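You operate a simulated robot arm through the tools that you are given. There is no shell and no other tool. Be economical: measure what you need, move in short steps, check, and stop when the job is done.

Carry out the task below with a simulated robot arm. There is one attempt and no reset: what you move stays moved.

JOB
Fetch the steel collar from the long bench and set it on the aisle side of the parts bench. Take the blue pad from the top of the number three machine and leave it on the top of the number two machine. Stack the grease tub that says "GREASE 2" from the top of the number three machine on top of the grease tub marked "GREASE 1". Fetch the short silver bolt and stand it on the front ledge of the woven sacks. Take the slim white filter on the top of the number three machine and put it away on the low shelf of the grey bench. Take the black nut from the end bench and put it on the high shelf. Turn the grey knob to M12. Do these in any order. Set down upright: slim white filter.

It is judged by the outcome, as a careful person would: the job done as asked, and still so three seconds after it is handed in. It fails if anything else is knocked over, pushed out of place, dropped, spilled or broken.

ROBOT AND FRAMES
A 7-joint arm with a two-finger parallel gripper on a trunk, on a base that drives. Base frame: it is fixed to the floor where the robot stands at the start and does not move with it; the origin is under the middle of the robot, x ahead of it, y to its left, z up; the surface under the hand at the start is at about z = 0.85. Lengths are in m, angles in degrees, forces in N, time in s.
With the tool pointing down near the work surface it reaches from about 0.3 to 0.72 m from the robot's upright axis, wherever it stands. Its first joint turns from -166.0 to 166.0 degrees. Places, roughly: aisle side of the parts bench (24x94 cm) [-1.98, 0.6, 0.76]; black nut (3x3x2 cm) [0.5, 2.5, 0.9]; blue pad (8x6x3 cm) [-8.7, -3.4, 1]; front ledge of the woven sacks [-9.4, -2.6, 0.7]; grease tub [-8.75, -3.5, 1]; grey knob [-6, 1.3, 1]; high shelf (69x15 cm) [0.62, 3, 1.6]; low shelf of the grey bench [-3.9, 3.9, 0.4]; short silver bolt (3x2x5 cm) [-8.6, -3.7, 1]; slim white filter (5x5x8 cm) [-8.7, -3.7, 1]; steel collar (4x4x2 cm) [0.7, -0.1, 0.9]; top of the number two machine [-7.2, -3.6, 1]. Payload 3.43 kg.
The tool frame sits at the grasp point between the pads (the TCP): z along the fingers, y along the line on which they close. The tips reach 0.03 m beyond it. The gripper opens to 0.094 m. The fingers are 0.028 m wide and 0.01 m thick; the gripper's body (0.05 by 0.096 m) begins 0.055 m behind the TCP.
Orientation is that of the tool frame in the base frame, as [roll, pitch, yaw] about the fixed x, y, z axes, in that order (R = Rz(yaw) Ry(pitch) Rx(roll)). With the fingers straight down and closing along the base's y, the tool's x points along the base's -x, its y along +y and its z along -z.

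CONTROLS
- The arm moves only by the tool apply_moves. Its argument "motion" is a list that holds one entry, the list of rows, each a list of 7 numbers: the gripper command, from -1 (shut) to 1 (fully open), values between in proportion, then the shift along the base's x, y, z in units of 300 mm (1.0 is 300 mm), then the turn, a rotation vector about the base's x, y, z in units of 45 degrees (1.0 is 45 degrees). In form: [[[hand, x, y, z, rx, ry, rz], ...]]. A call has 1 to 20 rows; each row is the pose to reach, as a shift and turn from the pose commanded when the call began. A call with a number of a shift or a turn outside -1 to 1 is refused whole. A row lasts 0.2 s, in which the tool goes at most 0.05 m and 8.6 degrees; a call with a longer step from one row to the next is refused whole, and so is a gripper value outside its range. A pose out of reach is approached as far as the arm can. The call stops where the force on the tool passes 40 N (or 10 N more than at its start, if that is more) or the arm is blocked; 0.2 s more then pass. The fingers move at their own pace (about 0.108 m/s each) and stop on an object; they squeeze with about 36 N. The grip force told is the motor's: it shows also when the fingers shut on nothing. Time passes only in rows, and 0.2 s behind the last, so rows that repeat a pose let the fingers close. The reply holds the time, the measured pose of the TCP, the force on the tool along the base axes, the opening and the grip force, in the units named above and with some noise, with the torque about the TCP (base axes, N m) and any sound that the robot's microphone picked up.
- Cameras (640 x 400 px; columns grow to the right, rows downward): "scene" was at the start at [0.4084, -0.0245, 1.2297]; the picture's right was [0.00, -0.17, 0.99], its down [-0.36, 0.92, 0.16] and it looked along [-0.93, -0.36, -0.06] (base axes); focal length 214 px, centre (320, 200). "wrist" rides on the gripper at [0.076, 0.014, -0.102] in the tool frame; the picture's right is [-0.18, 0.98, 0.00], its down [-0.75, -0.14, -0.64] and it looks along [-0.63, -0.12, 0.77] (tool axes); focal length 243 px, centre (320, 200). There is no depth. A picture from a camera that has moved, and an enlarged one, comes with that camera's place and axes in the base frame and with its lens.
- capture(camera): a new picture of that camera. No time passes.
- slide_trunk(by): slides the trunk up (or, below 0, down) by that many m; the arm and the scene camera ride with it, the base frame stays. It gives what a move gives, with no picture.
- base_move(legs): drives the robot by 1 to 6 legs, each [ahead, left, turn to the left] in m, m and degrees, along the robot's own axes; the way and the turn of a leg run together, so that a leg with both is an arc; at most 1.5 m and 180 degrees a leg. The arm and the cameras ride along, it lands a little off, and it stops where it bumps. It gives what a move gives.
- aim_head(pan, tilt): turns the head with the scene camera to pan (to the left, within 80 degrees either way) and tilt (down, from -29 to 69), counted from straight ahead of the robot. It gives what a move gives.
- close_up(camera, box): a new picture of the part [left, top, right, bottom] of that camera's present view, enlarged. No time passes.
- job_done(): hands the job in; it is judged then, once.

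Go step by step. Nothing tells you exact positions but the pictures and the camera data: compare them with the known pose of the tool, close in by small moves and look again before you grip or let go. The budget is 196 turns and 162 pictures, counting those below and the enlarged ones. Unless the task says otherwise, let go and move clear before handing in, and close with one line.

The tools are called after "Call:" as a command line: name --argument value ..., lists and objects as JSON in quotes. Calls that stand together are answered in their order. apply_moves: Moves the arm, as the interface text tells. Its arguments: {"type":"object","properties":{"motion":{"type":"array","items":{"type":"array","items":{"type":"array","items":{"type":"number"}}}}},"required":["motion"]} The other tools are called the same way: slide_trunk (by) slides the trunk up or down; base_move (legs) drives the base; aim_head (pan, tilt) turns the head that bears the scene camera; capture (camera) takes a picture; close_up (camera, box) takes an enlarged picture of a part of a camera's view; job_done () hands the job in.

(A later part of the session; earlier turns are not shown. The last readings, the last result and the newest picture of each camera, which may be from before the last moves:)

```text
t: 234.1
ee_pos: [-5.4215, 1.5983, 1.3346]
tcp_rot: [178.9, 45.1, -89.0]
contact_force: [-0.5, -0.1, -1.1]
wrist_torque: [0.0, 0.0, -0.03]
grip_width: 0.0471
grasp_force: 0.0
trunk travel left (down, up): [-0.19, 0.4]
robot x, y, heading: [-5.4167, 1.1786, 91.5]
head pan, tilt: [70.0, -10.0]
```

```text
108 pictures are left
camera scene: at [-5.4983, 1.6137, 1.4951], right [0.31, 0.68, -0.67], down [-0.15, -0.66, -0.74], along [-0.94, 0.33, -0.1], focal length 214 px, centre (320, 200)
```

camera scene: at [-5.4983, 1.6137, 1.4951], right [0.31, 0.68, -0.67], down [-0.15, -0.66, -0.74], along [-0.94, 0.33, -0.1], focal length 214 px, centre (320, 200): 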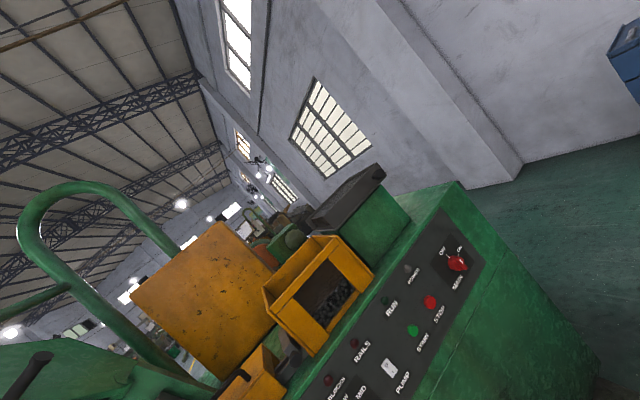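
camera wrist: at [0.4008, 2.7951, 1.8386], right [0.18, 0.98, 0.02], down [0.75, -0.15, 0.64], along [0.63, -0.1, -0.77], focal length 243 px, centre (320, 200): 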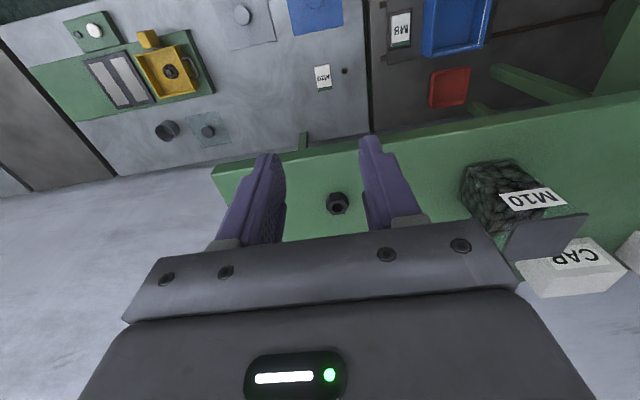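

A control panel runs along the machine's side. I'll shift slightly away from it and turn to face it squarely.

Call:
base_move --legs '[[0, -0.1, 0], [0, 0, 89]]'

Call:
aim_head --pan 0 --tilt -15

Call:
capture --camera "scene"

```text
t: 239.0
ee_pos: [-5.7338, 1.187, 1.3342]
tcp_rot: [179.0, 45.1, -0.5]
contact_force: [-0.3, 0.1, -0.5]
wrist_torque: [-0.01, 0.0, -0.01]
grip_width: 0.0468
grasp_force: 0.0
trunk travel left (down, up): [-0.19, 0.4]
robot x, y, heading: [-5.3118, 1.1771, 179.6]
head pan, tilt: [70.0, -10.0]
```

```text
t: 240.4
ee_pos: [-5.734, 1.186, 1.334]
tcp_rot: [178.9, 45.2, -0.5]
contact_force: [0.4, 0.4, -0.4]
wrist_torque: [0.0, 0.0, 0.0]
grip_width: 0.0471
grasp_force: 0.0
trunk travel left (down, up): [-0.19, 0.4]
robot x, y, heading: [-5.3174, 1.1838, 179.7]
head pan, tilt: [0.0, -15.0]
```

```text
107 pictures are left
camera scene: at [-5.7909, 1.1888, 1.4627], right [0.0, 1.0, -0.01], down [0.5, -0.01, -0.87], along [-0.87, -0.01, -0.5], focal length 214 px, centre (320, 200)
```

scene: 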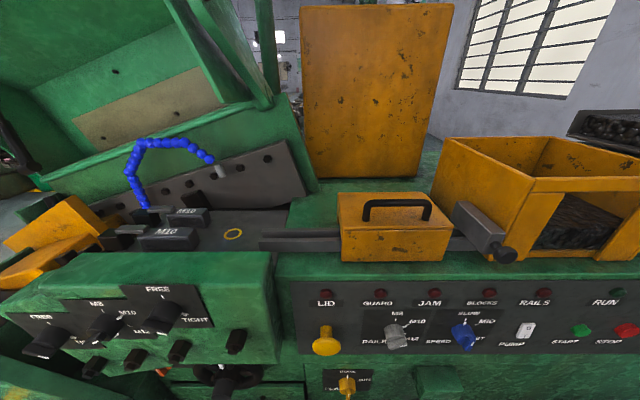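

The grey knob is on the panel at pixel (395, 335). I'll zoom in on its labels.

Call:
close_up --camera "scene" --box '[290, 270, 514, 400]'

Call:
close_up --camera "scene" --box '[0, 270, 250, 400]'

```text
2.86 times, centred on (402, 335) of scene
camera zoom: at [-5.7909, 1.1888, 1.4627], right [0.0, 1.0, -0.01], down [0.5, -0.01, -0.87], along [-0.87, -0.01, -0.5], focal length 613 px, centre (86, -186)
```

zoom: 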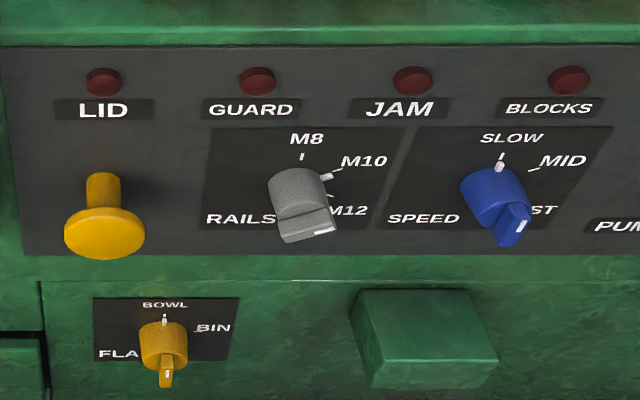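

```text
2.56 times, centred on (125, 335) of scene
camera zoom: at [-5.7909, 1.1888, 1.4627], right [0.0, 1.0, -0.01], down [0.5, -0.01, -0.87], along [-0.87, -0.01, -0.5], focal length 549 px, centre (819, -146)
```

zoom: 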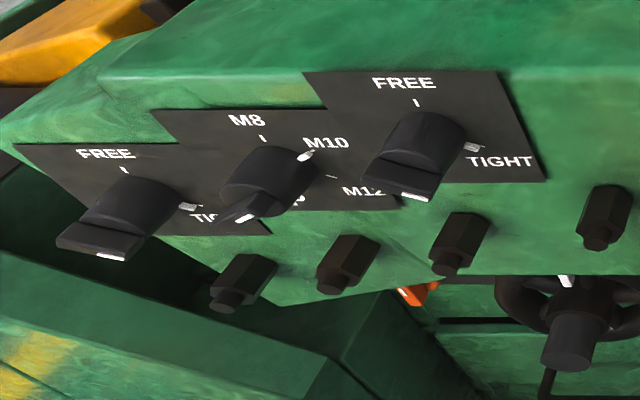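

The grey RAILS knob seems to be at M10 now and needs a turn clockwise to M12. I'll level the hand toward the panel and view it from the front.

Call:
apply_moves --motion '[[[1, 0.05, 0.05, 0, 0, 0.18, 0], [1, 0.1, 0.1, -0.05, 0, 0.36, 0], [1, 0.1, 0.2, -0.15, 0, 0.54, 0], [1, 0.1, 0.3, -0.25, 0, 0.72, 0], [1, 0.1, 0.4, -0.35, 0, 0.9, 0], [1, 0.1, 0.5, -0.45, 0, 1, 0], [1, 0.1, 0.5, -0.6, 0, 1, 0], [1, 0.1, 0.5, -0.75, 0, 1, 0], [1, 0.1, 0.5, -0.9, 0, 1, 0], [1, 0.1, 0.5, -1, 0, 1, 0], [1, 0.1, 0.5, -1, 0, 1, 0]]]'

Call:
aim_head --pan 0 --tilt 15

Call:
capture --camera "scene"

Call:
capture --camera "wrist"

```text
t: 242.8
ee_pos: [-5.7091, 1.3425, 1.0305]
tcp_rot: [73.2, 89.6, -105.9]
contact_force: [0.1, -0.8, -0.2]
wrist_torque: [-0.01, -0.01, 0.01]
grip_width: 0.0938
grasp_force: 0.0
out of reach, approached as far as the arm can: row 3, 4, 5, 6, 7, 8, 9, 10, 11
trunk travel left (down, up): [-0.19, 0.4]
robot x, y, heading: [-5.3181, 1.1876, 179.6]
head pan, tilt: [0.0, -15.0]
```

```text
t: 243.7
ee_pos: [-5.7087, 1.3431, 1.0295]
tcp_rot: [75.9, 89.5, -103.4]
contact_force: [-0.1, -0.4, -0.1]
wrist_torque: [0.01, 0.01, 0.0]
grip_width: 0.0942
grasp_force: 0.0
trunk travel left (down, up): [-0.19, 0.4]
robot x, y, heading: [-5.3104, 1.185, 180.0]
head pan, tilt: [0.0, 15.0]
```

```text
104 pictures are left
camera scene: at [-5.6721, 1.3443, 1.1153], right [-0.01, 1.0, -0.01], down [0.26, 0.0, -0.97], along [-0.97, -0.01, -0.26], focal length 214 px, centre (320, 200)
```

scene: 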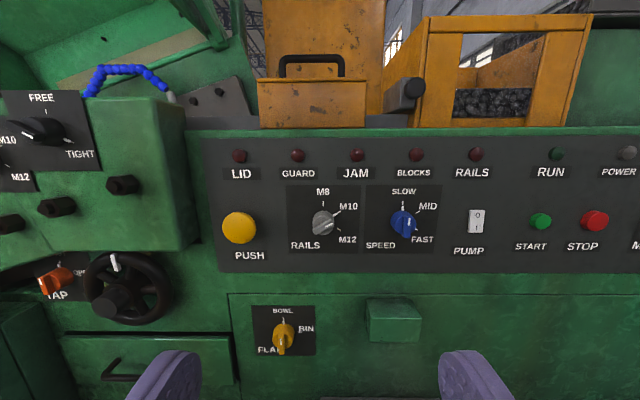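

```text
103 pictures are left
camera wrist: at [-5.6063, 1.3281, 0.9548], right [0.01, -0.98, 0.19], down [0.64, 0.16, 0.75], along [-0.77, 0.11, 0.63], focal length 243 px, centre (320, 200)
```

wrist: 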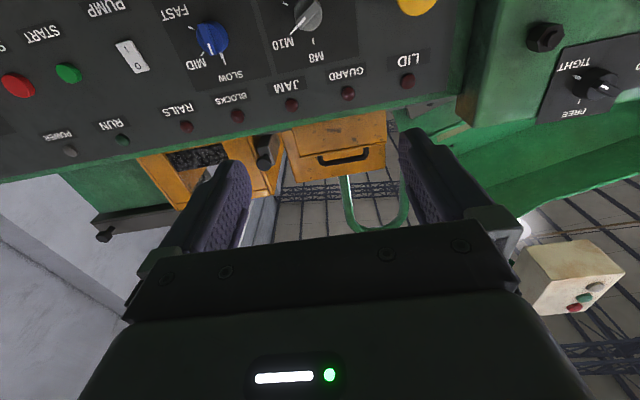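

Call:
close_up --camera "scene" --box '[270, 175, 430, 275]'

```text
4.00 times, centred on (350, 225) of scene
camera zoom: at [-5.6721, 1.3443, 1.1153], right [-0.01, 1.0, -0.01], down [0.26, 0.0, -0.97], along [-0.97, -0.01, -0.26], focal length 858 px, centre (200, 100)
```

zoom: 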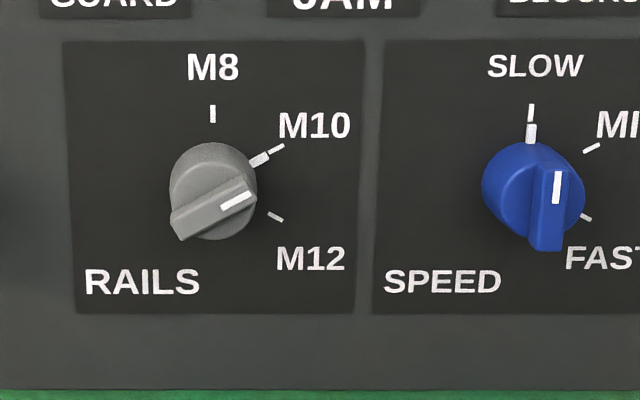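

The pointer is on M10. M12 is 60° further clockwise. I'll roll the hand 30° so the fingers line up with the pointer bar's ends and move to 5 cm from the knob.

Call:
apply_moves --motion '[[[0.3, -0.1, 0.004, -0.02, 0.17, 0, 0], [0.3, -0.2, 0.008, -0.05, 0.34, 0, 0], [0.3, -0.33, 0.012, -0.09, 0.5, 0, 0], [0.3, -0.46, 0.015, -0.13, 0.667, 0, 0], [0.3, -0.6, 0.015, -0.17, 0.667, 0, 0], [0.3, -0.74, 0.015, -0.17, 0.667, 0, 0], [0.3, -0.8, 0.015, -0.17, 0.667, 0, 0], [0.3, -0.8, 0.015, -0.17, 0.667, 0, 0]]]'

Call:
aim_head --pan 0 --tilt 45

Call:
capture --camera "scene"

Call:
capture --camera "wrist"

```text
t: 245.5
ee_pos: [-5.9489, 1.3479, 0.978]
tcp_rot: [-90.7, 60.6, 90.1]
contact_force: [0.1, -0.3, 0.5]
wrist_torque: [0.0, 0.03, 0.0]
grip_width: 0.0613
grasp_force: 0.1
trunk travel left (down, up): [-0.19, 0.4]
robot x, y, heading: [-5.3157, 1.1818, 179.9]
head pan, tilt: [0.0, 15.0]
```

```text
t: 246.5
ee_pos: [-5.9483, 1.3472, 0.9787]
tcp_rot: [-90.7, 60.3, 90.2]
contact_force: [0.4, 0.6, -0.5]
wrist_torque: [0.02, 0.0, 0.02]
grip_width: 0.0611
grasp_force: 0.0
trunk travel left (down, up): [-0.19, 0.4]
robot x, y, heading: [-5.3165, 1.1834, 180.0]
head pan, tilt: [0.0, 45.0]
```

```text
101 pictures are left
camera scene: at [-5.9001, 1.3292, 1.0121], right [-0.01, 0.87, 0.49], down [0.71, 0.36, -0.61], along [-0.71, 0.34, -0.62], focal length 214 px, centre (320, 200)
```

scene: 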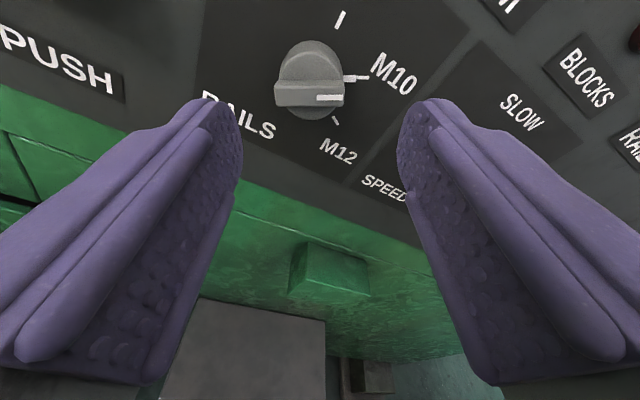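

```text
100 pictures are left
camera wrist: at [-5.8463, 1.3728, 0.9067], right [0.01, -0.95, -0.33], down [0.64, -0.24, 0.73], along [-0.77, -0.22, 0.6], focal length 243 px, centre (320, 200)
```

wrist: 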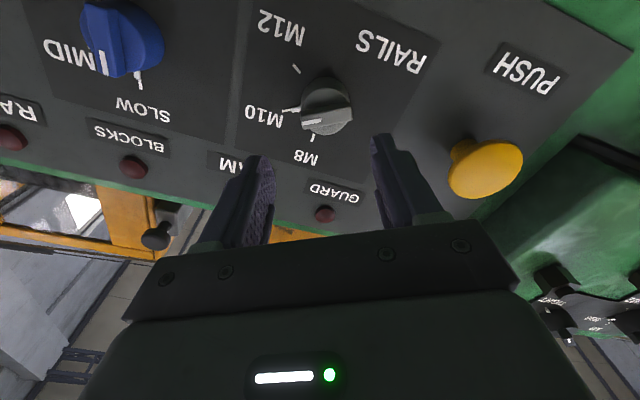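

The knob triangulates to about (-6.04, 1.343, 0.968). I'll correct and close in.

Call:
apply_moves --motion '[[[0.3, 0, -0.015, -0.035, 0, 0, 0], [0.3, -0.08, -0.015, -0.035, 0, 0, 0], [0.3, -0.16, -0.015, -0.035, 0, 0, 0], [0.3, -0.2, -0.015, -0.035, 0, 0, 0], [0.3, -0.2, -0.015, -0.035, 0, 0, 0]]]'

Call:
capture --camera "scene"

Call:
capture --camera "wrist"

```text
t: 247.7
ee_pos: [-6.0105, 1.3418, 0.9667]
tcp_rot: [-90.6, 60.4, 90.0]
contact_force: [0.1, -0.7, 1.1]
wrist_torque: [0.03, 0.01, 0.0]
grip_width: 0.0611
grasp_force: 0.0
trunk travel left (down, up): [-0.19, 0.4]
robot x, y, heading: [-5.3134, 1.184, 180.1]
head pan, tilt: [0.0, 45.0]
```

```text
99 pictures are left
camera scene: at [-5.9607, 1.324, 1.0011], right [-0.01, 0.87, 0.49], down [0.71, 0.36, -0.61], along [-0.71, 0.34, -0.62], focal length 214 px, centre (320, 200)
```

scene: 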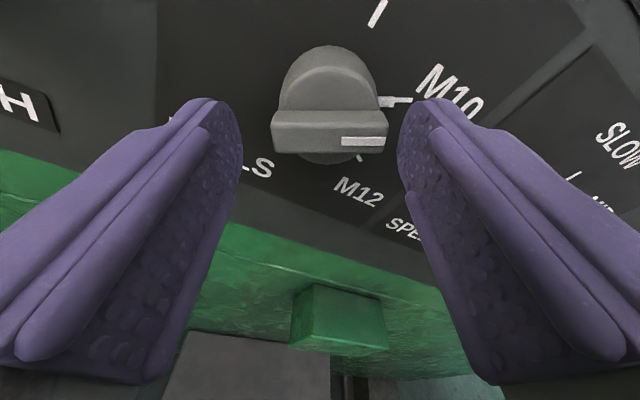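

```text
98 pictures are left
camera wrist: at [-5.9068, 1.3676, 0.8958], right [0.01, -0.95, -0.33], down [0.64, -0.24, 0.73], along [-0.77, -0.22, 0.6], focal length 243 px, centre (320, 200)
```

wrist: 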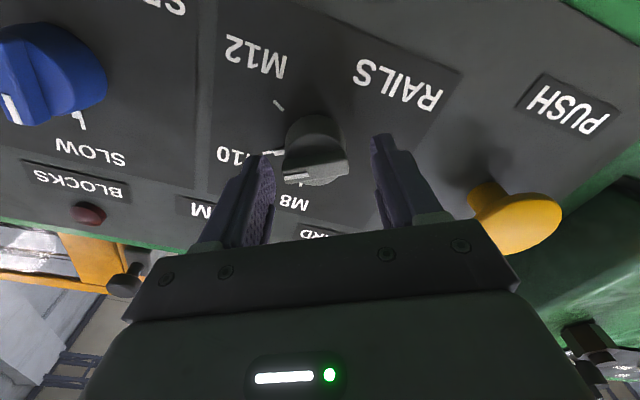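

Nearly centred. I'll advance the last 1.3 cm and close on the bar.

Call:
apply_moves --motion '[[[0.3, -0.02, 0.006, 0.007, 0, 0, 0], [0.3, -0.043, 0.006, 0.007, 0, 0, 0], [0.3, -0.043, 0.006, 0.007, 0, 0, 0]]]'

Call:
apply_moves --motion '[[[-0.5, 0, 0, 0, 0, 0, 0], [-1, 0, 0, 0, 0, 0, 0], [-1, 0, 0, 0, 0, 0, 0]]]'

Call:
capture --camera "scene"

```text
t: 248.5
ee_pos: [-6.0215, 1.3441, 0.9699]
tcp_rot: [-90.6, 60.4, 90.1]
contact_force: [0.3, -0.1, 0.0]
wrist_torque: [0.0, 0.0, 0.02]
grip_width: 0.061
grasp_force: 0.1
trunk travel left (down, up): [-0.19, 0.4]
robot x, y, heading: [-5.3132, 1.1834, 179.9]
head pan, tilt: [0.0, 45.0]
```

```text
t: 249.3
ee_pos: [-6.0228, 1.3451, 0.9695]
tcp_rot: [-90.6, 60.3, 90.1]
contact_force: [-0.5, 0.6, 0.7]
wrist_torque: [0.01, 0.12, -0.79]
grip_width: 0.0399
grasp_force: 45.0
trunk travel left (down, up): [-0.19, 0.4]
robot x, y, heading: [-5.3153, 1.1822, 179.9]
head pan, tilt: [0.0, 45.0]
```

```text
97 pictures are left
camera scene: at [-5.973, 1.3262, 1.0035], right [-0.01, 0.87, 0.49], down [0.71, 0.36, -0.61], along [-0.71, 0.34, -0.62], focal length 214 px, centre (320, 200)
```

scene: 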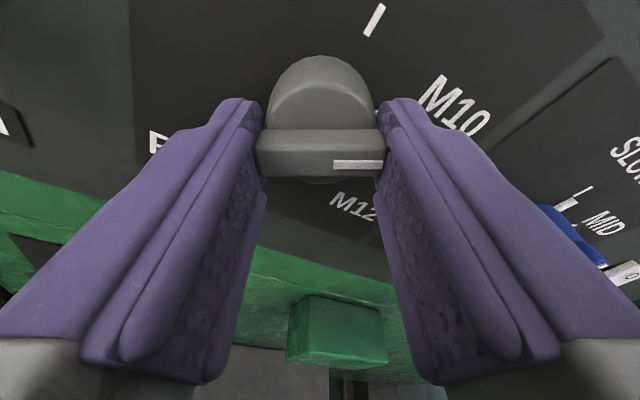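

Gripped along the bar. I'll turn 60° clockwise.

Call:
apply_moves --motion '[[[-1, 0, 0, 0, -0.12, 0, 0], [-1, 0, 0, 0, -0.24, 0, 0], [-1, 0, 0, 0, -0.36, 0, 0], [-1, 0, 0, 0, -0.48, 0, 0], [-1, 0, 0, 0, -0.6, 0, 0], [-1, 0, 0, 0, -0.72, 0, 0], [-1, 0, 0, 0, -0.84, 0, 0], [-1, 0, 0, 0, -0.96, 0, 0]]]'

Call:
apply_moves --motion '[[[-1, 0, 0, 0, -0.12, 0, 0], [-1, 0, 0, 0, -0.24, 0, 0], [-1, 0, 0, 0, -0.373, 0, 0], [-1, 0, 0, 0, -0.373, 0, 0]]]'

Call:
capture --camera "scene"

```text
t: 251.1
ee_pos: [-6.0238, 1.343, 0.9698]
tcp_rot: [89.2, 76.3, -90.1]
contact_force: [-5.6, -2.4, -0.7]
wrist_torque: [-0.01, 0.59, -0.6]
grip_width: 0.0395
grasp_force: 44.8
trunk travel left (down, up): [-0.19, 0.4]
robot x, y, heading: [-5.3164, 1.185, 179.8]
head pan, tilt: [0.0, 45.0]
```

```text
t: 252.1
ee_pos: [-6.0221, 1.3432, 0.9694]
tcp_rot: [89.3, 59.5, -90.0]
contact_force: [-3.5, -4.7, 0.1]
wrist_torque: [0.05, -0.08, -0.62]
grip_width: 0.0399
grasp_force: 44.9
trunk travel left (down, up): [-0.19, 0.4]
robot x, y, heading: [-5.318, 1.1836, 179.7]
head pan, tilt: [0.0, 45.0]
```

```text
96 pictures are left
camera scene: at [-5.973, 1.3647, 1.0025], right [-0.01, 0.86, -0.51], down [0.71, -0.35, -0.61], along [-0.71, -0.37, -0.61], focal length 214 px, centre (320, 200)
```

scene: 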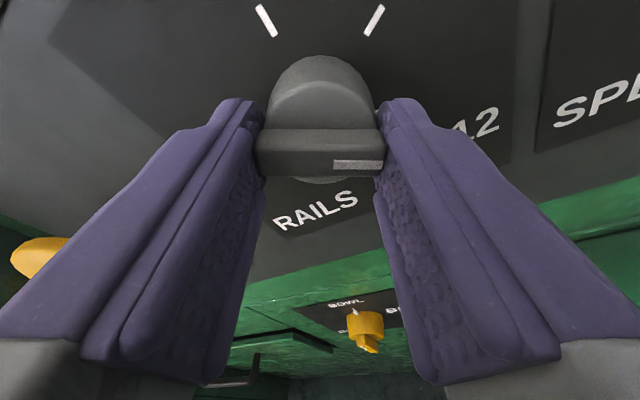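

The knob has turned with the fingers. I'll open, back straight out, level the hand and check the pointer.

Call:
apply_moves --motion '[[[0, 0, 0, 0, 0, 0, 0], [0.3, 0, 0, 0, 0, 0, 0], [0.3, 0, 0, 0, 0, 0, 0], [0.3, 0.1, 0, 0, 0, 0, 0], [0.3, 0.25, 0, 0, 0, 0, 0], [0.3, 0.4, 0, 0, 0, 0, 0], [0.3, 0.55, 0, 0, 0, 0, 0], [0.3, 0.55, 0, 0, 0, 0, 0]]]'

Call:
aim_head --pan 0 --tilt 20

Call:
close_up --camera "scene" --box '[200, 50, 440, 200]'

```text
t: 253.9
ee_pos: [-5.856, 1.3435, 0.9697]
tcp_rot: [89.1, 59.6, -90.2]
contact_force: [-0.5, -0.5, -0.6]
wrist_torque: [-0.01, 0.0, -0.01]
grip_width: 0.061
grasp_force: 0.1
trunk travel left (down, up): [-0.19, 0.4]
robot x, y, heading: [-5.3162, 1.1819, 179.7]
head pan, tilt: [0.0, 45.0]
```

```text
t: 254.8
ee_pos: [-5.8565, 1.3449, 0.9693]
tcp_rot: [89.1, 59.6, -90.1]
contact_force: [0.8, 0.1, -0.4]
wrist_torque: [0.02, 0.02, -0.02]
grip_width: 0.061
grasp_force: 0.2
trunk travel left (down, up): [-0.19, 0.4]
robot x, y, heading: [-5.3148, 1.1841, 180.1]
head pan, tilt: [0.0, 20.0]
```

```text
2.67 times, centred on (320, 125) of scene
camera zoom: at [-5.8194, 1.3846, 1.0356], right [-0.01, 0.86, -0.51], down [0.34, -0.47, -0.81], along [-0.94, -0.18, -0.29], focal length 572 px, centre (320, 400)
```

zoom: 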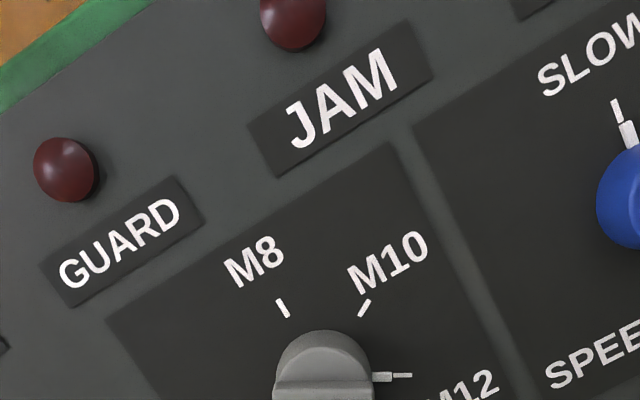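

The knob reads M12. I'll retract the hand and drive back to the aisle, toward machines two and three.

Call:
apply_moves --motion '[[[0.3, 0.12, 0, 0.05, 0.17, 0, 0], [0.3, 0.24, 0, 0.1, 0.34, 0, 0], [0.3, 0.3, 0, 0.2, 0.5, 0, 0], [0.3, 0.4, 0, 0.3, 0.667, 0, 0], [0.3, 0.45, -0.1, 0.42, 0.667, 0, 0], [0.3, 0.45, -0.2, 0.54, 0.667, 0, 0], [0.3, 0.45, -0.3, 0.66, 0.667, 0, 0], [0.3, 0.45, -0.4, 0.78, 0.667, 0, 0], [0.3, 0.4, -0.5, 0.9, 0.667, 0, 0], [0.3, 0.4, -0.5, 1, 0.667, 0, 0]]]'

Call:
apply_moves --motion '[[[0.3, 0, 0, 0, 0, -0.18, 0], [0.3, 0, 0, 0, 0, -0.36, 0], [0.3, 0, 0, 0, 0, -0.54, 0], [0.3, 0, 0, 0, 0, -0.72, 0], [0.3, 0, 0, 0, 0, -0.9, 0], [0.3, 0, 0, 0, 0, -1, 0], [0.3, 0, 0, 0, 0, -1, 0]]]'

Call:
base_move --legs '[[0, 1.4, 0], [0, 0.8, 0], [0, 0, 60]]'

Call:
aim_head --pan 0 --tilt -25

Call:
capture --camera "scene"

```text
t: 257.0
ee_pos: [-5.7985, 1.1989, 1.2945]
tcp_rot: [82.1, 89.6, -97.1]
contact_force: [-0.8, -0.5, -0.3]
wrist_torque: [0.0, 0.02, 0.0]
grip_width: 0.0609
grasp_force: 0.1
out of reach, approached as far as the arm can: row 5, 6, 7, 8, 9, 10
trunk travel left (down, up): [-0.19, 0.4]
robot x, y, heading: [-5.3159, 1.1817, 179.5]
head pan, tilt: [0.0, 20.0]
```

```text
t: 258.6
ee_pos: [-5.7978, 1.1996, 1.2941]
tcp_rot: [178.8, 45.0, -0.6]
contact_force: [0.3, -0.4, 0.2]
wrist_torque: [-0.04, -0.02, 0.01]
grip_width: 0.0609
grasp_force: 0.2
trunk travel left (down, up): [-0.19, 0.4]
robot x, y, heading: [-5.3107, 1.1839, 179.7]
head pan, tilt: [0.0, 20.0]
```

```text
t: 262.9
ee_pos: [-5.8076, 0.3389, 1.2956]
tcp_rot: [179.0, 45.1, 3.1]
contact_force: [0.4, 0.0, 0.0]
wrist_torque: [0.0, -0.01, 0.02]
grip_width: 0.0611
grasp_force: 0.2
trunk travel left (down, up): [-0.19, 0.4]
robot x, y, heading: [-5.3211, 0.3523, -176.5]
head pan, tilt: [0.0, 20.0]
stopped in leg 1: the robot was blocked; the commanded pose is now the measured one
```

```text
t: 264.0
ee_pos: [-5.8078, 0.3384, 1.2951]
tcp_rot: [179.0, 45.1, 3.3]
contact_force: [-0.4, 0.1, 0.0]
wrist_torque: [0.03, 0.02, 0.01]
grip_width: 0.0608
grasp_force: 0.1
trunk travel left (down, up): [-0.19, 0.4]
robot x, y, heading: [-5.3262, 0.351, -176.5]
head pan, tilt: [0.0, -25.0]
```

```text
94 pictures are left
camera scene: at [-5.8678, 0.3369, 1.4389], right [-0.07, 1.0, -0.01], down [0.34, 0.01, -0.94], along [-0.94, -0.07, -0.34], focal length 214 px, centre (320, 200)
```

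scene: 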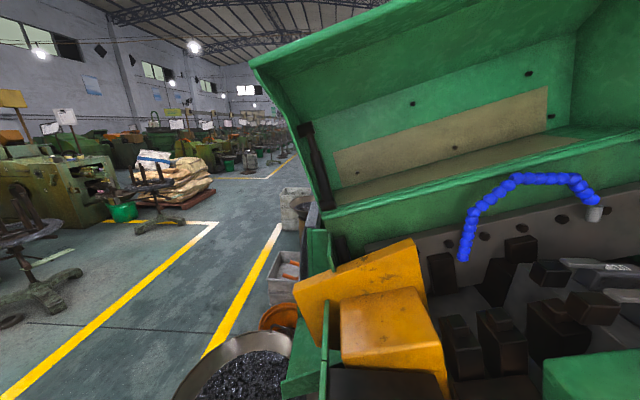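

The base was blocked on the way out. I'll look to the robot's left to see the obstacle.

Call:
aim_head --pan 75 --tilt 10

Call:
capture --camera "scene"

Call:
aim_head --pan 0 --tilt 69

Call:
capture --camera "scene"

```text
t: 265.5
ee_pos: [-5.8075, 0.3386, 1.2942]
tcp_rot: [179.0, 45.1, 3.3]
contact_force: [0.3, 0.4, 0.2]
wrist_torque: [-0.01, -0.01, -0.01]
grip_width: 0.0613
grasp_force: 0.1
trunk travel left (down, up): [-0.19, 0.4]
robot x, y, heading: [-5.3247, 0.3508, -176.6]
head pan, tilt: [75.0, 10.0]
```

```text
93 pictures are left
camera scene: at [-5.7921, 0.2521, 1.4366], right [-0.7, 0.2, -0.69], down [0.71, 0.21, -0.67], along [0.01, -0.96, -0.29], focal length 214 px, centre (320, 200)
```

scene: 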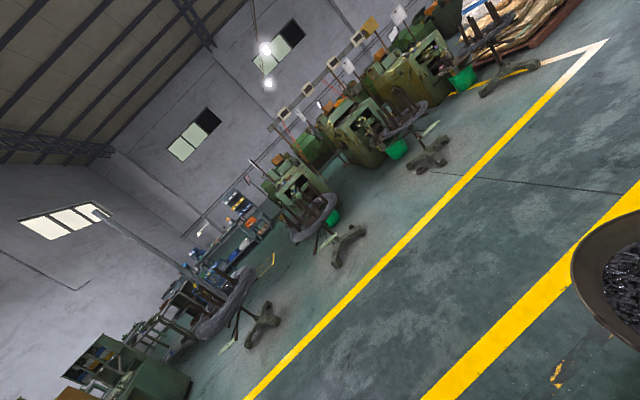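

```text
t: 267.0
ee_pos: [-5.8078, 0.339, 1.2947]
tcp_rot: [178.9, 45.1, 3.2]
contact_force: [0.3, 0.0, -0.9]
wrist_torque: [0.0, 0.02, -0.02]
grip_width: 0.061
grasp_force: 0.0
trunk travel left (down, up): [-0.19, 0.4]
robot x, y, heading: [-5.325, 0.3509, -176.4]
head pan, tilt: [0.0, 68.8]
```

```text
92 pictures are left
camera scene: at [-5.7617, 0.3431, 1.3536], right [-0.07, 1.0, -0.01], down [0.91, 0.07, 0.4], along [0.4, 0.02, -0.92], focal length 214 px, centre (320, 200)
```

scene: 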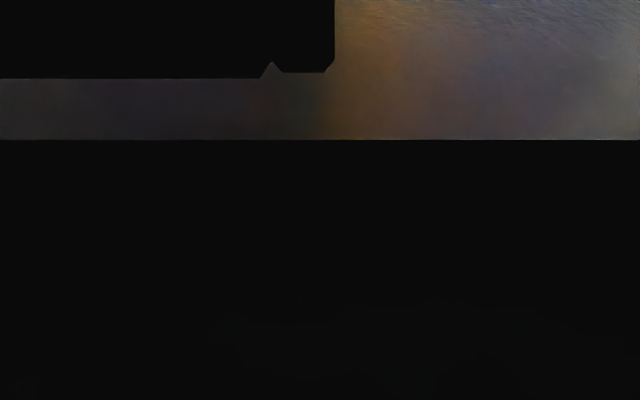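

Most likely the robot's rear caught the corner of the green bench. I'll go back up, turn to the heading I came in with and reverse out along the same line.

Call:
apply_moves --motion '[[[0.3, 0.12, 0, 0, 0, 0, 0], [0.3, 0.25, 0, 0, 0, 0, 0], [0.3, 0.25, 0, 0, 0, 0, 0]]]'

Call:
base_move --legs '[[0, -0.55, 0], [0, 0, -92]]'

Call:
aim_head --pan -60 --tilt 0

Call:
capture --camera "scene"

```text
t: 267.8
ee_pos: [-5.7311, 0.3381, 1.2948]
tcp_rot: [178.9, 45.1, 3.2]
contact_force: [-0.3, -0.2, 0.1]
wrist_torque: [0.01, 0.0, -0.02]
grip_width: 0.0611
grasp_force: 0.1
trunk travel left (down, up): [-0.19, 0.4]
robot x, y, heading: [-5.3203, 0.3492, -176.6]
head pan, tilt: [0.0, 68.8]
```

```text
t: 274.8
ee_pos: [-5.3609, 1.3156, 1.2933]
tcp_rot: [178.9, 45.0, -88.0]
contact_force: [0.8, -0.6, 0.1]
wrist_torque: [0.03, -0.04, 0.02]
grip_width: 0.0613
grasp_force: 0.0
trunk travel left (down, up): [-0.19, 0.4]
robot x, y, heading: [-5.3541, 0.9049, 92.3]
head pan, tilt: [0.0, 68.8]
```

```text
t: 276.2
ee_pos: [-5.3617, 1.3166, 1.2943]
tcp_rot: [178.9, 45.1, -88.0]
contact_force: [0.4, -0.6, -0.8]
wrist_torque: [0.0, 0.0, -0.03]
grip_width: 0.0613
grasp_force: 0.0
trunk travel left (down, up): [-0.19, 0.4]
robot x, y, heading: [-5.3572, 0.9068, 92.2]
head pan, tilt: [-60.0, 0.0]
```

```text
91 pictures are left
camera scene: at [-5.2816, 1.3383, 1.4299], right [0.54, -0.59, 0.6], down [0.02, -0.71, -0.71], along [0.84, 0.39, -0.37], focal length 214 px, centre (320, 200)
```

scene: 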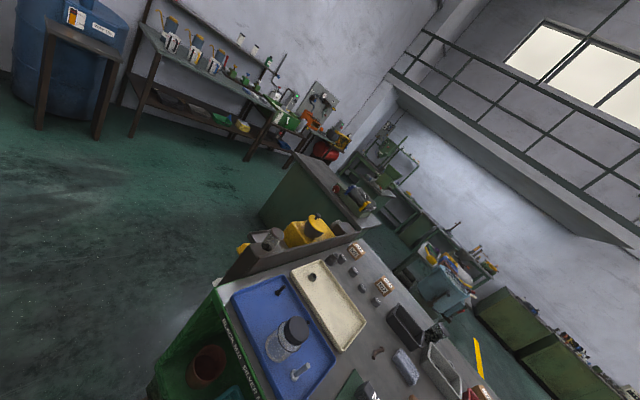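

Call:
base_move --legs '[[0, 0.07, -1.5], [-1.0, 0, 0], [-0.9, 0, 0], [0, 0, 125]]'

Call:
aim_head --pan 0 --tilt -25

Call:
capture --camera "scene"

```text
t: 291.5
ee_pos: [-5.7298, -1.2235, 1.2933]
tcp_rot: [178.9, 45.1, 34.9]
contact_force: [0.4, 0.9, 0.4]
wrist_torque: [0.02, -0.02, -0.05]
grip_width: 0.0613
grasp_force: 0.0
trunk travel left (down, up): [-0.19, 0.4]
robot x, y, heading: [-5.3897, -0.9962, -144.6]
head pan, tilt: [-60.0, 0.0]
```

```text
t: 292.8
ee_pos: [-5.7301, -1.2238, 1.2931]
tcp_rot: [178.8, 45.0, 34.8]
contact_force: [0.4, -0.5, 0.7]
wrist_torque: [-0.01, 0.03, -0.02]
grip_width: 0.0612
grasp_force: 0.1
trunk travel left (down, up): [-0.19, 0.4]
robot x, y, heading: [-5.3909, -0.9962, -144.6]
head pan, tilt: [0.0, -25.0]
```

```text
90 pictures are left
camera scene: at [-5.7802, -1.2566, 1.438], right [-0.58, 0.81, -0.01], down [0.28, 0.19, -0.94], along [-0.76, -0.55, -0.34], focal length 214 px, centre (320, 200)
```

scene: 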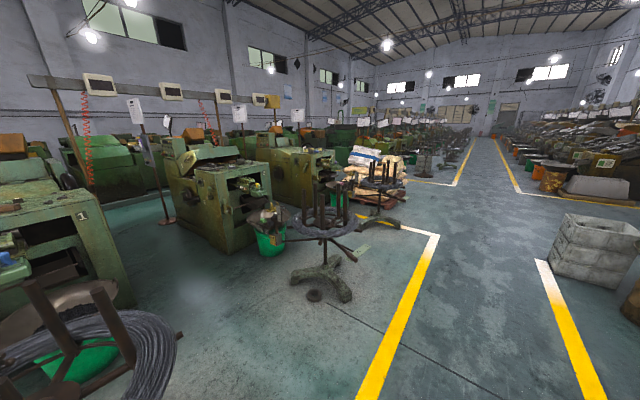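

Machines 1, 2 and 3 stand in a row, with the woven sacks beyond. I'll drive down the aisle to x≈-7.9 and face -y.

Call:
base_move --legs '[[0, 0, -35.4], [1.3, 0.1, 0], [1.2, 0.1, 0], [0, 0, 90]]'

Call:
capture --camera "scene"

```text
t: 310.6
ee_pos: [-7.9108, -1.5633, 1.2931]
tcp_rot: [178.9, 45.2, 88.4]
contact_force: [-0.1, 0.0, 0.4]
wrist_torque: [-0.01, -0.01, 0.0]
grip_width: 0.061
grasp_force: 0.1
trunk travel left (down, up): [-0.19, 0.4]
robot x, y, heading: [-7.8905, -1.1551, -91.4]
head pan, tilt: [0.0, -25.0]
```

```text
89 pictures are left
camera scene: at [-7.9133, -1.6224, 1.438], right [-1.0, 0.02, -0.01], down [0.02, 0.34, -0.94], along [-0.01, -0.94, -0.34], focal length 214 px, centre (320, 200)
```

scene: 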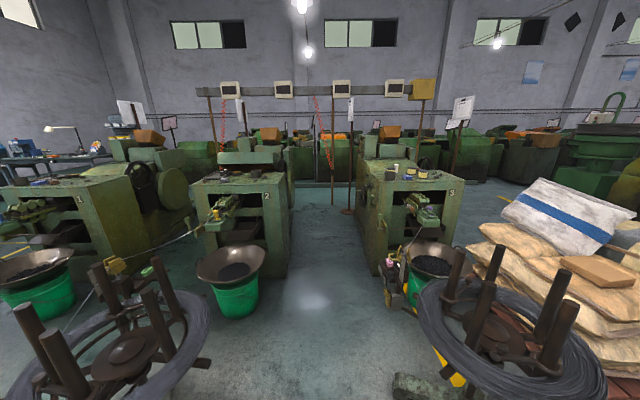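

Machines 2 and 3 have a gap of about 0.77 m between them, centred at x≈-7.97. From inside it I can reach both tops, so I'll drive in straight.

Call:
base_move --legs '[[0, -0.08, 1.4], [1.2, 0, 0]]'

Call:
capture --camera "scene"

```text
t: 317.3
ee_pos: [-7.9893, -2.7647, 1.2934]
tcp_rot: [178.8, 45.1, 89.2]
contact_force: [-0.3, -0.2, 0.0]
wrist_torque: [-0.04, -0.03, -0.02]
grip_width: 0.061
grasp_force: 0.0
trunk travel left (down, up): [-0.19, 0.4]
robot x, y, heading: [-7.9732, -2.3548, -90.6]
head pan, tilt: [0.0, -25.0]
```

```text
88 pictures are left
camera scene: at [-7.9901, -2.8249, 1.438], right [-1.0, 0.0, -0.01], down [0.01, 0.34, -0.94], along [0.0, -0.94, -0.34], focal length 214 px, centre (320, 200)
```

scene: 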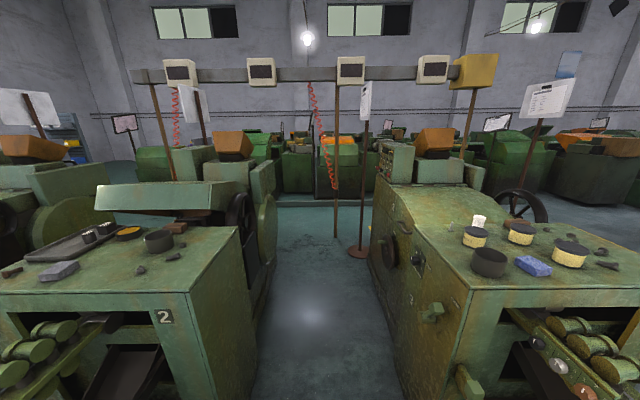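

I'll zoom in on the tops of machine 3 and machine 2.

Call:
close_up --camera "scene" --box '[440, 195, 640, 320]'

Call:
close_up --camera "scene" --box '[0, 195, 250, 345]'

```text
3.20 times, centred on (540, 258) of scene
camera zoom: at [-7.9901, -2.8249, 1.438], right [-1.0, 0.0, -0.01], down [0.01, 0.34, -0.94], along [0.0, -0.94, -0.34], focal length 686 px, centre (-384, 16)
```

zoom: 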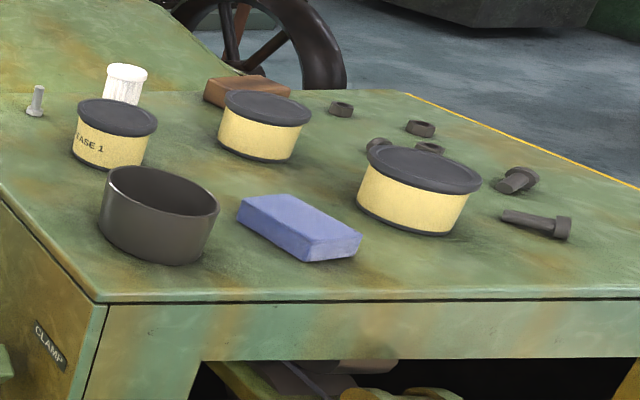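

```text
2.56 times, centred on (125, 270) of scene
camera zoom: at [-7.9901, -2.8249, 1.438], right [-1.0, 0.0, -0.01], down [0.01, 0.34, -0.94], along [0.0, -0.94, -0.34], focal length 549 px, centre (819, 21)
```

zoom: 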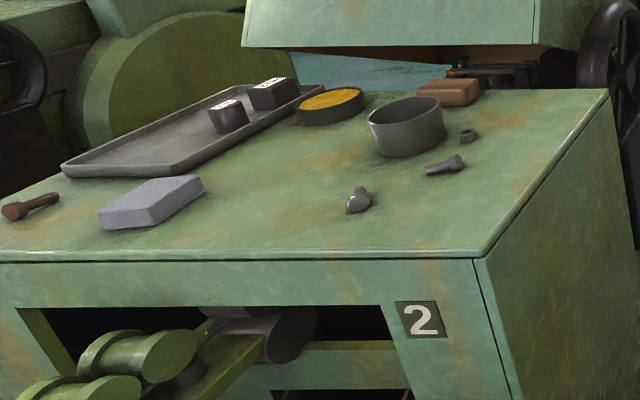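

The layout is clear: the filter and standing bolt are behind "GREASE 1", and two other tubs need their labels read. I'll drive into the gap and swing the arm to the right over machine 3.

Call:
base_move --legs '[[0.6, 0, 0.6], [0.5, 0, 0]]'

Call:
apply_moves --motion '[[[0.3, -0.16, 0.03, 0, 0, 0, -0.17], [0.3, -0.32, 0.08, 0, 0, 0, -0.34], [0.3, -0.47, 0.14, 0, 0, 0, -0.5], [0.3, -0.62, 0.21, 0, 0, 0, -0.67], [0.3, -0.76, 0.29, 0, 0, 0, -0.84], [0.3, -0.88, 0.37, 0, 0, 0, -1], [0.3, -0.88, 0.37, 0, 0, 0, -1]]]'

Call:
apply_moves --motion '[[[0.3, -0.08, 0.14, 0, 0, 0, -0.17], [0.3, -0.16, 0.28, 0, 0, 0, -0.34], [0.3, -0.23, 0.42, 0, 0, 0, -0.5], [0.3, -0.29, 0.56, 0, 0, 0, -0.67], [0.3, -0.34, 0.72, 0, 0, 0, -0.84], [0.3, -0.36, 0.87, 0, 0, 0, -1], [0.3, -0.36, 0.87, 0, 0, 0, -1]]]'

Call:
capture --camera "scene"

```text
t: 323.2
ee_pos: [-7.9805, -3.8607, 1.2938]
tcp_rot: [178.9, 45.0, 90.1]
contact_force: [0.4, -0.3, -0.3]
wrist_torque: [0.01, 0.02, 0.0]
grip_width: 0.061
grasp_force: 0.2
trunk travel left (down, up): [-0.19, 0.4]
robot x, y, heading: [-7.9761, -3.4494, -89.6]
head pan, tilt: [0.0, -25.0]
```

```text
refused: row 2 steps farther than a row can; nothing moved
```

```text
refused: row 5 steps farther than a row can; nothing moved
```

```text
85 pictures are left
camera scene: at [-7.9809, -3.9203, 1.4379], right [-1.0, -0.01, -0.01], down [0.01, 0.34, -0.94], along [0.02, -0.94, -0.34], focal length 214 px, centre (320, 200)
```

scene: 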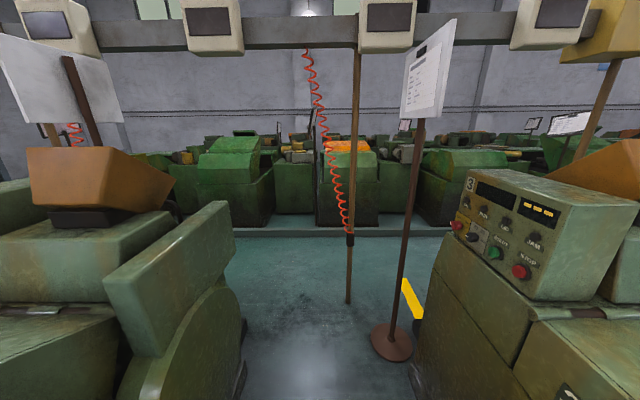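

I'm in position. I'll swing the arm again with smaller steps.

Call:
apply_moves --motion '[[[0.3, -0.121, 0.05, 0, 0, 0, -0.125], [0.3, -0.242, 0.1, 0, 0, 0, -0.25], [0.3, -0.363, 0.15, 0, 0, 0, -0.375], [0.3, -0.484, 0.2, 0, 0, 0, -0.5], [0.3, -0.605, 0.25, 0, 0, 0, -0.625], [0.3, -0.726, 0.3, 0, 0, 0, -0.75], [0.3, -0.847, 0.35, 0, 0, 0, -0.875], [0.3, -0.967, 0.4, 0, 0, 0, -1]]]'

Call:
apply_moves --motion '[[[0.3, -0.05, 0.121, 0, 0, 0, -0.125], [0.3, -0.1, 0.242, 0, 0, 0, -0.25], [0.3, -0.15, 0.363, 0, 0, 0, -0.375], [0.3, -0.2, 0.484, 0, 0, 0, -0.5], [0.3, -0.25, 0.605, 0, 0, 0, -0.625], [0.3, -0.3, 0.726, 0, 0, 0, -0.75], [0.3, -0.35, 0.847, 0, 0, 0, -0.875], [0.3, -0.4, 0.967, 0, 0, 0, -1], [0.3, -0.4, 0.967, 0, 0, 0, -1]]]'

Call:
aim_head --pan 0 --tilt 0

Call:
capture --camera "scene"

```text
t: 325.1
ee_pos: [-8.2709, -3.7391, 1.2934]
tcp_rot: [178.9, 45.1, 45.0]
contact_force: [0.4, 0.2, -0.4]
wrist_torque: [-0.02, 0.04, -0.02]
grip_width: 0.0612
grasp_force: 0.0
trunk travel left (down, up): [-0.19, 0.4]
robot x, y, heading: [-7.9742, -3.4492, -89.5]
head pan, tilt: [0.0, -25.0]
```

```text
t: 327.1
ee_pos: [-8.3911, -3.4502, 1.2935]
tcp_rot: [178.9, 45.2, 0.0]
contact_force: [-0.5, 0.0, -0.3]
wrist_torque: [0.01, -0.01, 0.0]
grip_width: 0.0609
grasp_force: 0.0
trunk travel left (down, up): [-0.19, 0.4]
robot x, y, heading: [-7.97, -3.4539, -89.5]
head pan, tilt: [0.0, -25.0]
```

```text
t: 327.9
ee_pos: [-8.3906, -3.45, 1.2926]
tcp_rot: [179.0, 45.1, 0.1]
contact_force: [-0.6, 0.4, -0.2]
wrist_torque: [0.0, 0.01, 0.03]
grip_width: 0.0613
grasp_force: 0.0
trunk travel left (down, up): [-0.19, 0.4]
robot x, y, heading: [-7.9727, -3.4493, -89.5]
head pan, tilt: [0.0, 0.0]
```

```text
84 pictures are left
camera scene: at [-8.4395, -3.4487, 1.3991], right [-0.01, 1.0, -0.01], down [0.71, 0.0, -0.71], along [-0.71, -0.02, -0.7], focal length 214 px, centre (320, 200)
```

scene: 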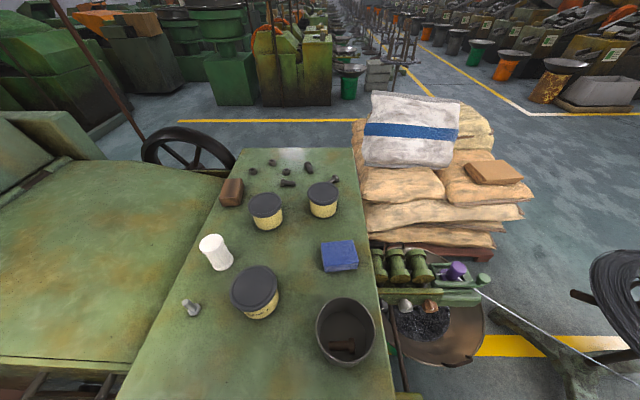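

A superb overview. I'll zoom in on the tubs' labels.

Call:
close_up --camera "scene" --box '[170, 140, 390, 340]'

Call:
close_up --camera "scene" --box '[340, 90, 540, 260]'

```text
2.00 times, centred on (280, 240) of scene
camera zoom: at [-8.4395, -3.4487, 1.3991], right [-0.01, 1.0, -0.01], down [0.71, 0.0, -0.71], along [-0.71, -0.02, -0.7], focal length 429 px, centre (400, 120)
```

zoom: 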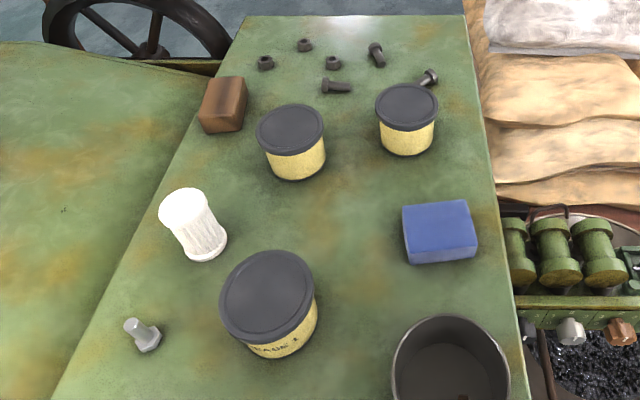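

```text
2.35 times, centred on (440, 175) of scene
camera zoom: at [-8.4395, -3.4487, 1.3991], right [-0.01, 1.0, -0.01], down [0.71, 0.0, -0.71], along [-0.71, -0.02, -0.7], focal length 505 px, centre (38, 259)
```

zoom: 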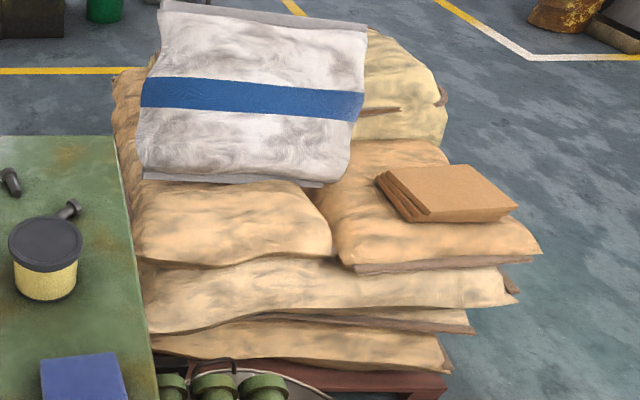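

The other two tubs' labels face away from me. I'll move the hand around to the -y side of them to read the labels.

Call:
apply_moves --motion '[[[0.3, -0.02, -0.12, 0, 0, 0, -0.1], [0.3, -0.04, -0.24, 0, 0, 0, -0.2], [0.3, -0.06, -0.36, 0, 0, 0, -0.3], [0.3, -0.08, -0.48, 0, 0, 0, -0.4], [0.3, -0.1, -0.6, 0, 0, 0, -0.5], [0.3, -0.12, -0.72, 0, 0, 0, -0.6], [0.3, -0.14, -0.84, 0, 0, 0, -0.7], [0.3, -0.16, -0.96, 0, 0, 0, -0.8], [0.3, -0.16, -0.96, 0, 0, 0, -0.8]]]'

Call:
apply_moves --motion '[[[0.3, -0.05, -0.12, 0, 0, 0, -0.14], [0.3, -0.1, -0.24, 0, 0, 0, -0.28], [0.3, -0.15, -0.36, 0, 0, 0, -0.42], [0.3, -0.2, -0.46, 0, 0, 0, -0.56], [0.3, -0.2, -0.5, 0, 0, 0, -0.7], [0.3, -0.2, -0.5, 0, 0, 0, -0.7]]]'

Call:
capture --camera "scene"

```text
t: 329.9
ee_pos: [-8.4379, -3.7388, 1.293]
tcp_rot: [178.9, 45.2, -36.0]
contact_force: [-0.1, 0.0, -0.2]
wrist_torque: [0.05, -0.04, -0.02]
grip_width: 0.0612
grasp_force: 0.1
trunk travel left (down, up): [-0.19, 0.4]
robot x, y, heading: [-7.9711, -3.4477, -89.7]
head pan, tilt: [0.0, 0.0]
```

```text
t: 331.3
ee_pos: [-8.4735, -3.8455, 1.2644]
tcp_rot: [179.0, 45.2, -67.4]
contact_force: [0.2, 0.3, 0.2]
wrist_torque: [0.02, 0.01, -0.01]
grip_width: 0.0609
grasp_force: 0.0
out of reach, approached as far as the arm can: row 4, 5, 6
trunk travel left (down, up): [-0.19, 0.4]
robot x, y, heading: [-7.9725, -3.4492, -89.5]
head pan, tilt: [0.0, 0.0]
```

```text
81 pictures are left
camera scene: at [-8.4915, -3.799, 1.3701], right [0.92, 0.4, -0.01], down [0.27, -0.65, -0.71], along [-0.29, 0.65, -0.71], focal length 214 px, centre (320, 200)
```

scene: 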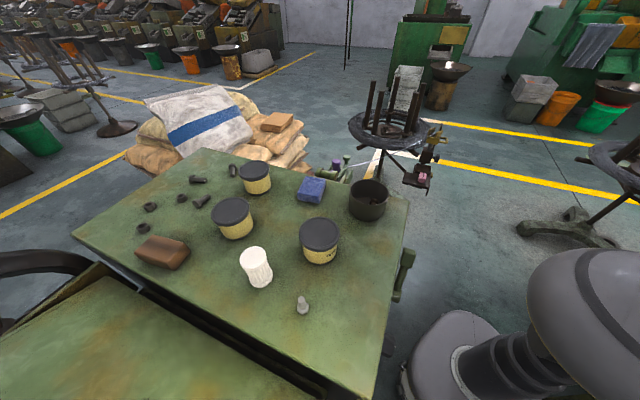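

Call:
close_up --camera "scene" --box '[130, 140, 350, 300]'

```text
2.50 times, centred on (240, 220) of scene
camera zoom: at [-8.4915, -3.799, 1.3701], right [0.92, 0.4, -0.01], down [0.27, -0.65, -0.71], along [-0.29, 0.65, -0.71], focal length 536 px, centre (520, 150)
```

zoom: 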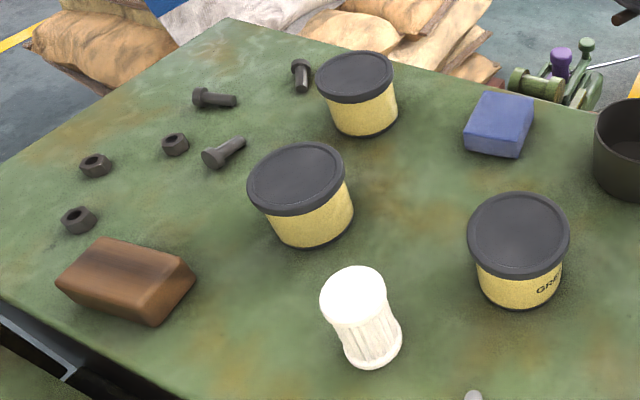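

The tub labels must face west (-x), so I'll read them later from the sacks' side. The blue pad is first, at about (-8.69, -3.416), rotated about 16°. I'll set the hand tool-down across its 6 cm side and shift the base 9 cm closer.

Call:
apply_moves --motion '[[[0.6, 0, 0.12, 0, -0.16, -0.067, 0], [0.6, 0, 0.24, 0, -0.32, -0.134, 0], [0.6, 0, 0.36, 0, -0.48, -0.2, 0], [0.6, 0, 0.48, 0, -0.64, -0.267, 0], [0.6, 0, 0.6, 0, -0.8, -0.334, 0], [0.6, 0, 0.72, 0, -0.923, -0.384, 0], [0.6, 0, 0.84, 0, -0.923, -0.384, 0], [0.6, 0, 0.96, 0, -0.923, -0.384, 0], [0.6, 0, 0.96, 0, -0.923, -0.384, 0]]]'

Call:
base_move --legs '[[0, -0.09, 0]]'

Call:
apply_moves --motion '[[[0.8, -0.1, 0.1, 0, 0, 0, -0.07], [0.8, -0.2, 0.2, 0, 0, 0, -0.14], [0.8, -0.3, 0.3, 0, 0, 0, -0.14], [0.8, -0.4, 0.4, 0, 0, 0, -0.14], [0.8, -0.4, 0.4, 0, 0, 0, -0.14]]]'

Call:
aim_head --pan -80 --tilt 69

Call:
capture --camera "wrist"

```text
t: 333.3
ee_pos: [-8.4746, -3.5559, 1.2658]
tcp_rot: [179.0, 0.1, -67.5]
contact_force: [-0.7, 0.7, 0.2]
wrist_torque: [-0.01, -0.02, 0.01]
grip_width: 0.0753
grasp_force: 0.0
trunk travel left (down, up): [-0.19, 0.4]
robot x, y, heading: [-7.9752, -3.4544, -89.7]
head pan, tilt: [0.0, 0.0]
```

```text
t: 334.4
ee_pos: [-8.5663, -3.5563, 1.2639]
tcp_rot: [179.0, 0.1, -67.4]
contact_force: [-0.2, 0.0, -0.2]
wrist_torque: [-0.03, -0.03, 0.0]
grip_width: 0.0755
grasp_force: 0.1
trunk travel left (down, up): [-0.19, 0.4]
robot x, y, heading: [-8.0641, -3.4514, -89.6]
head pan, tilt: [0.0, 0.0]
```

```text
t: 335.6
ee_pos: [-8.6859, -3.438, 1.265]
tcp_rot: [179.0, 0.1, -73.6]
contact_force: [-0.5, -0.1, 0.4]
wrist_torque: [0.01, -0.04, 0.01]
grip_width: 0.0844
grasp_force: 0.1
trunk travel left (down, up): [-0.19, 0.4]
robot x, y, heading: [-8.0636, -3.4549, -89.4]
head pan, tilt: [0.0, 0.0]
```

```text
t: 337.2
ee_pos: [-8.6865, -3.4379, 1.2651]
tcp_rot: [179.0, 0.1, -73.7]
contact_force: [0.2, 0.1, 0.7]
wrist_torque: [0.01, 0.01, -0.02]
grip_width: 0.0847
grasp_force: 0.2
trunk travel left (down, up): [-0.19, 0.4]
robot x, y, heading: [-8.0605, -3.4492, -89.8]
head pan, tilt: [-80.0, 68.8]
```

```text
79 pictures are left
camera wrist: at [-8.6754, -3.5144, 1.3686], right [-0.99, -0.1, 0.02], down [-0.06, 0.77, 0.64], along [-0.08, 0.64, -0.77], focal length 243 px, centre (320, 200)
```

wrist: 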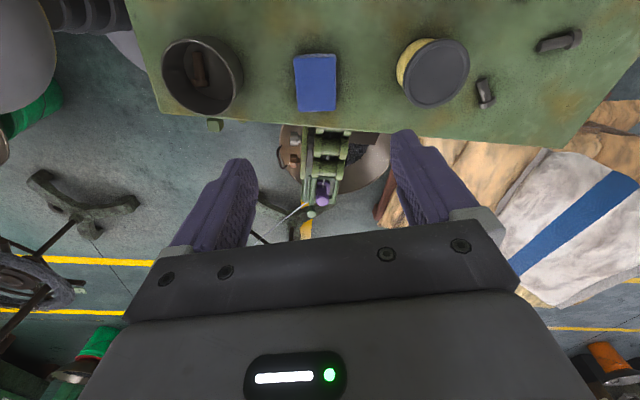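

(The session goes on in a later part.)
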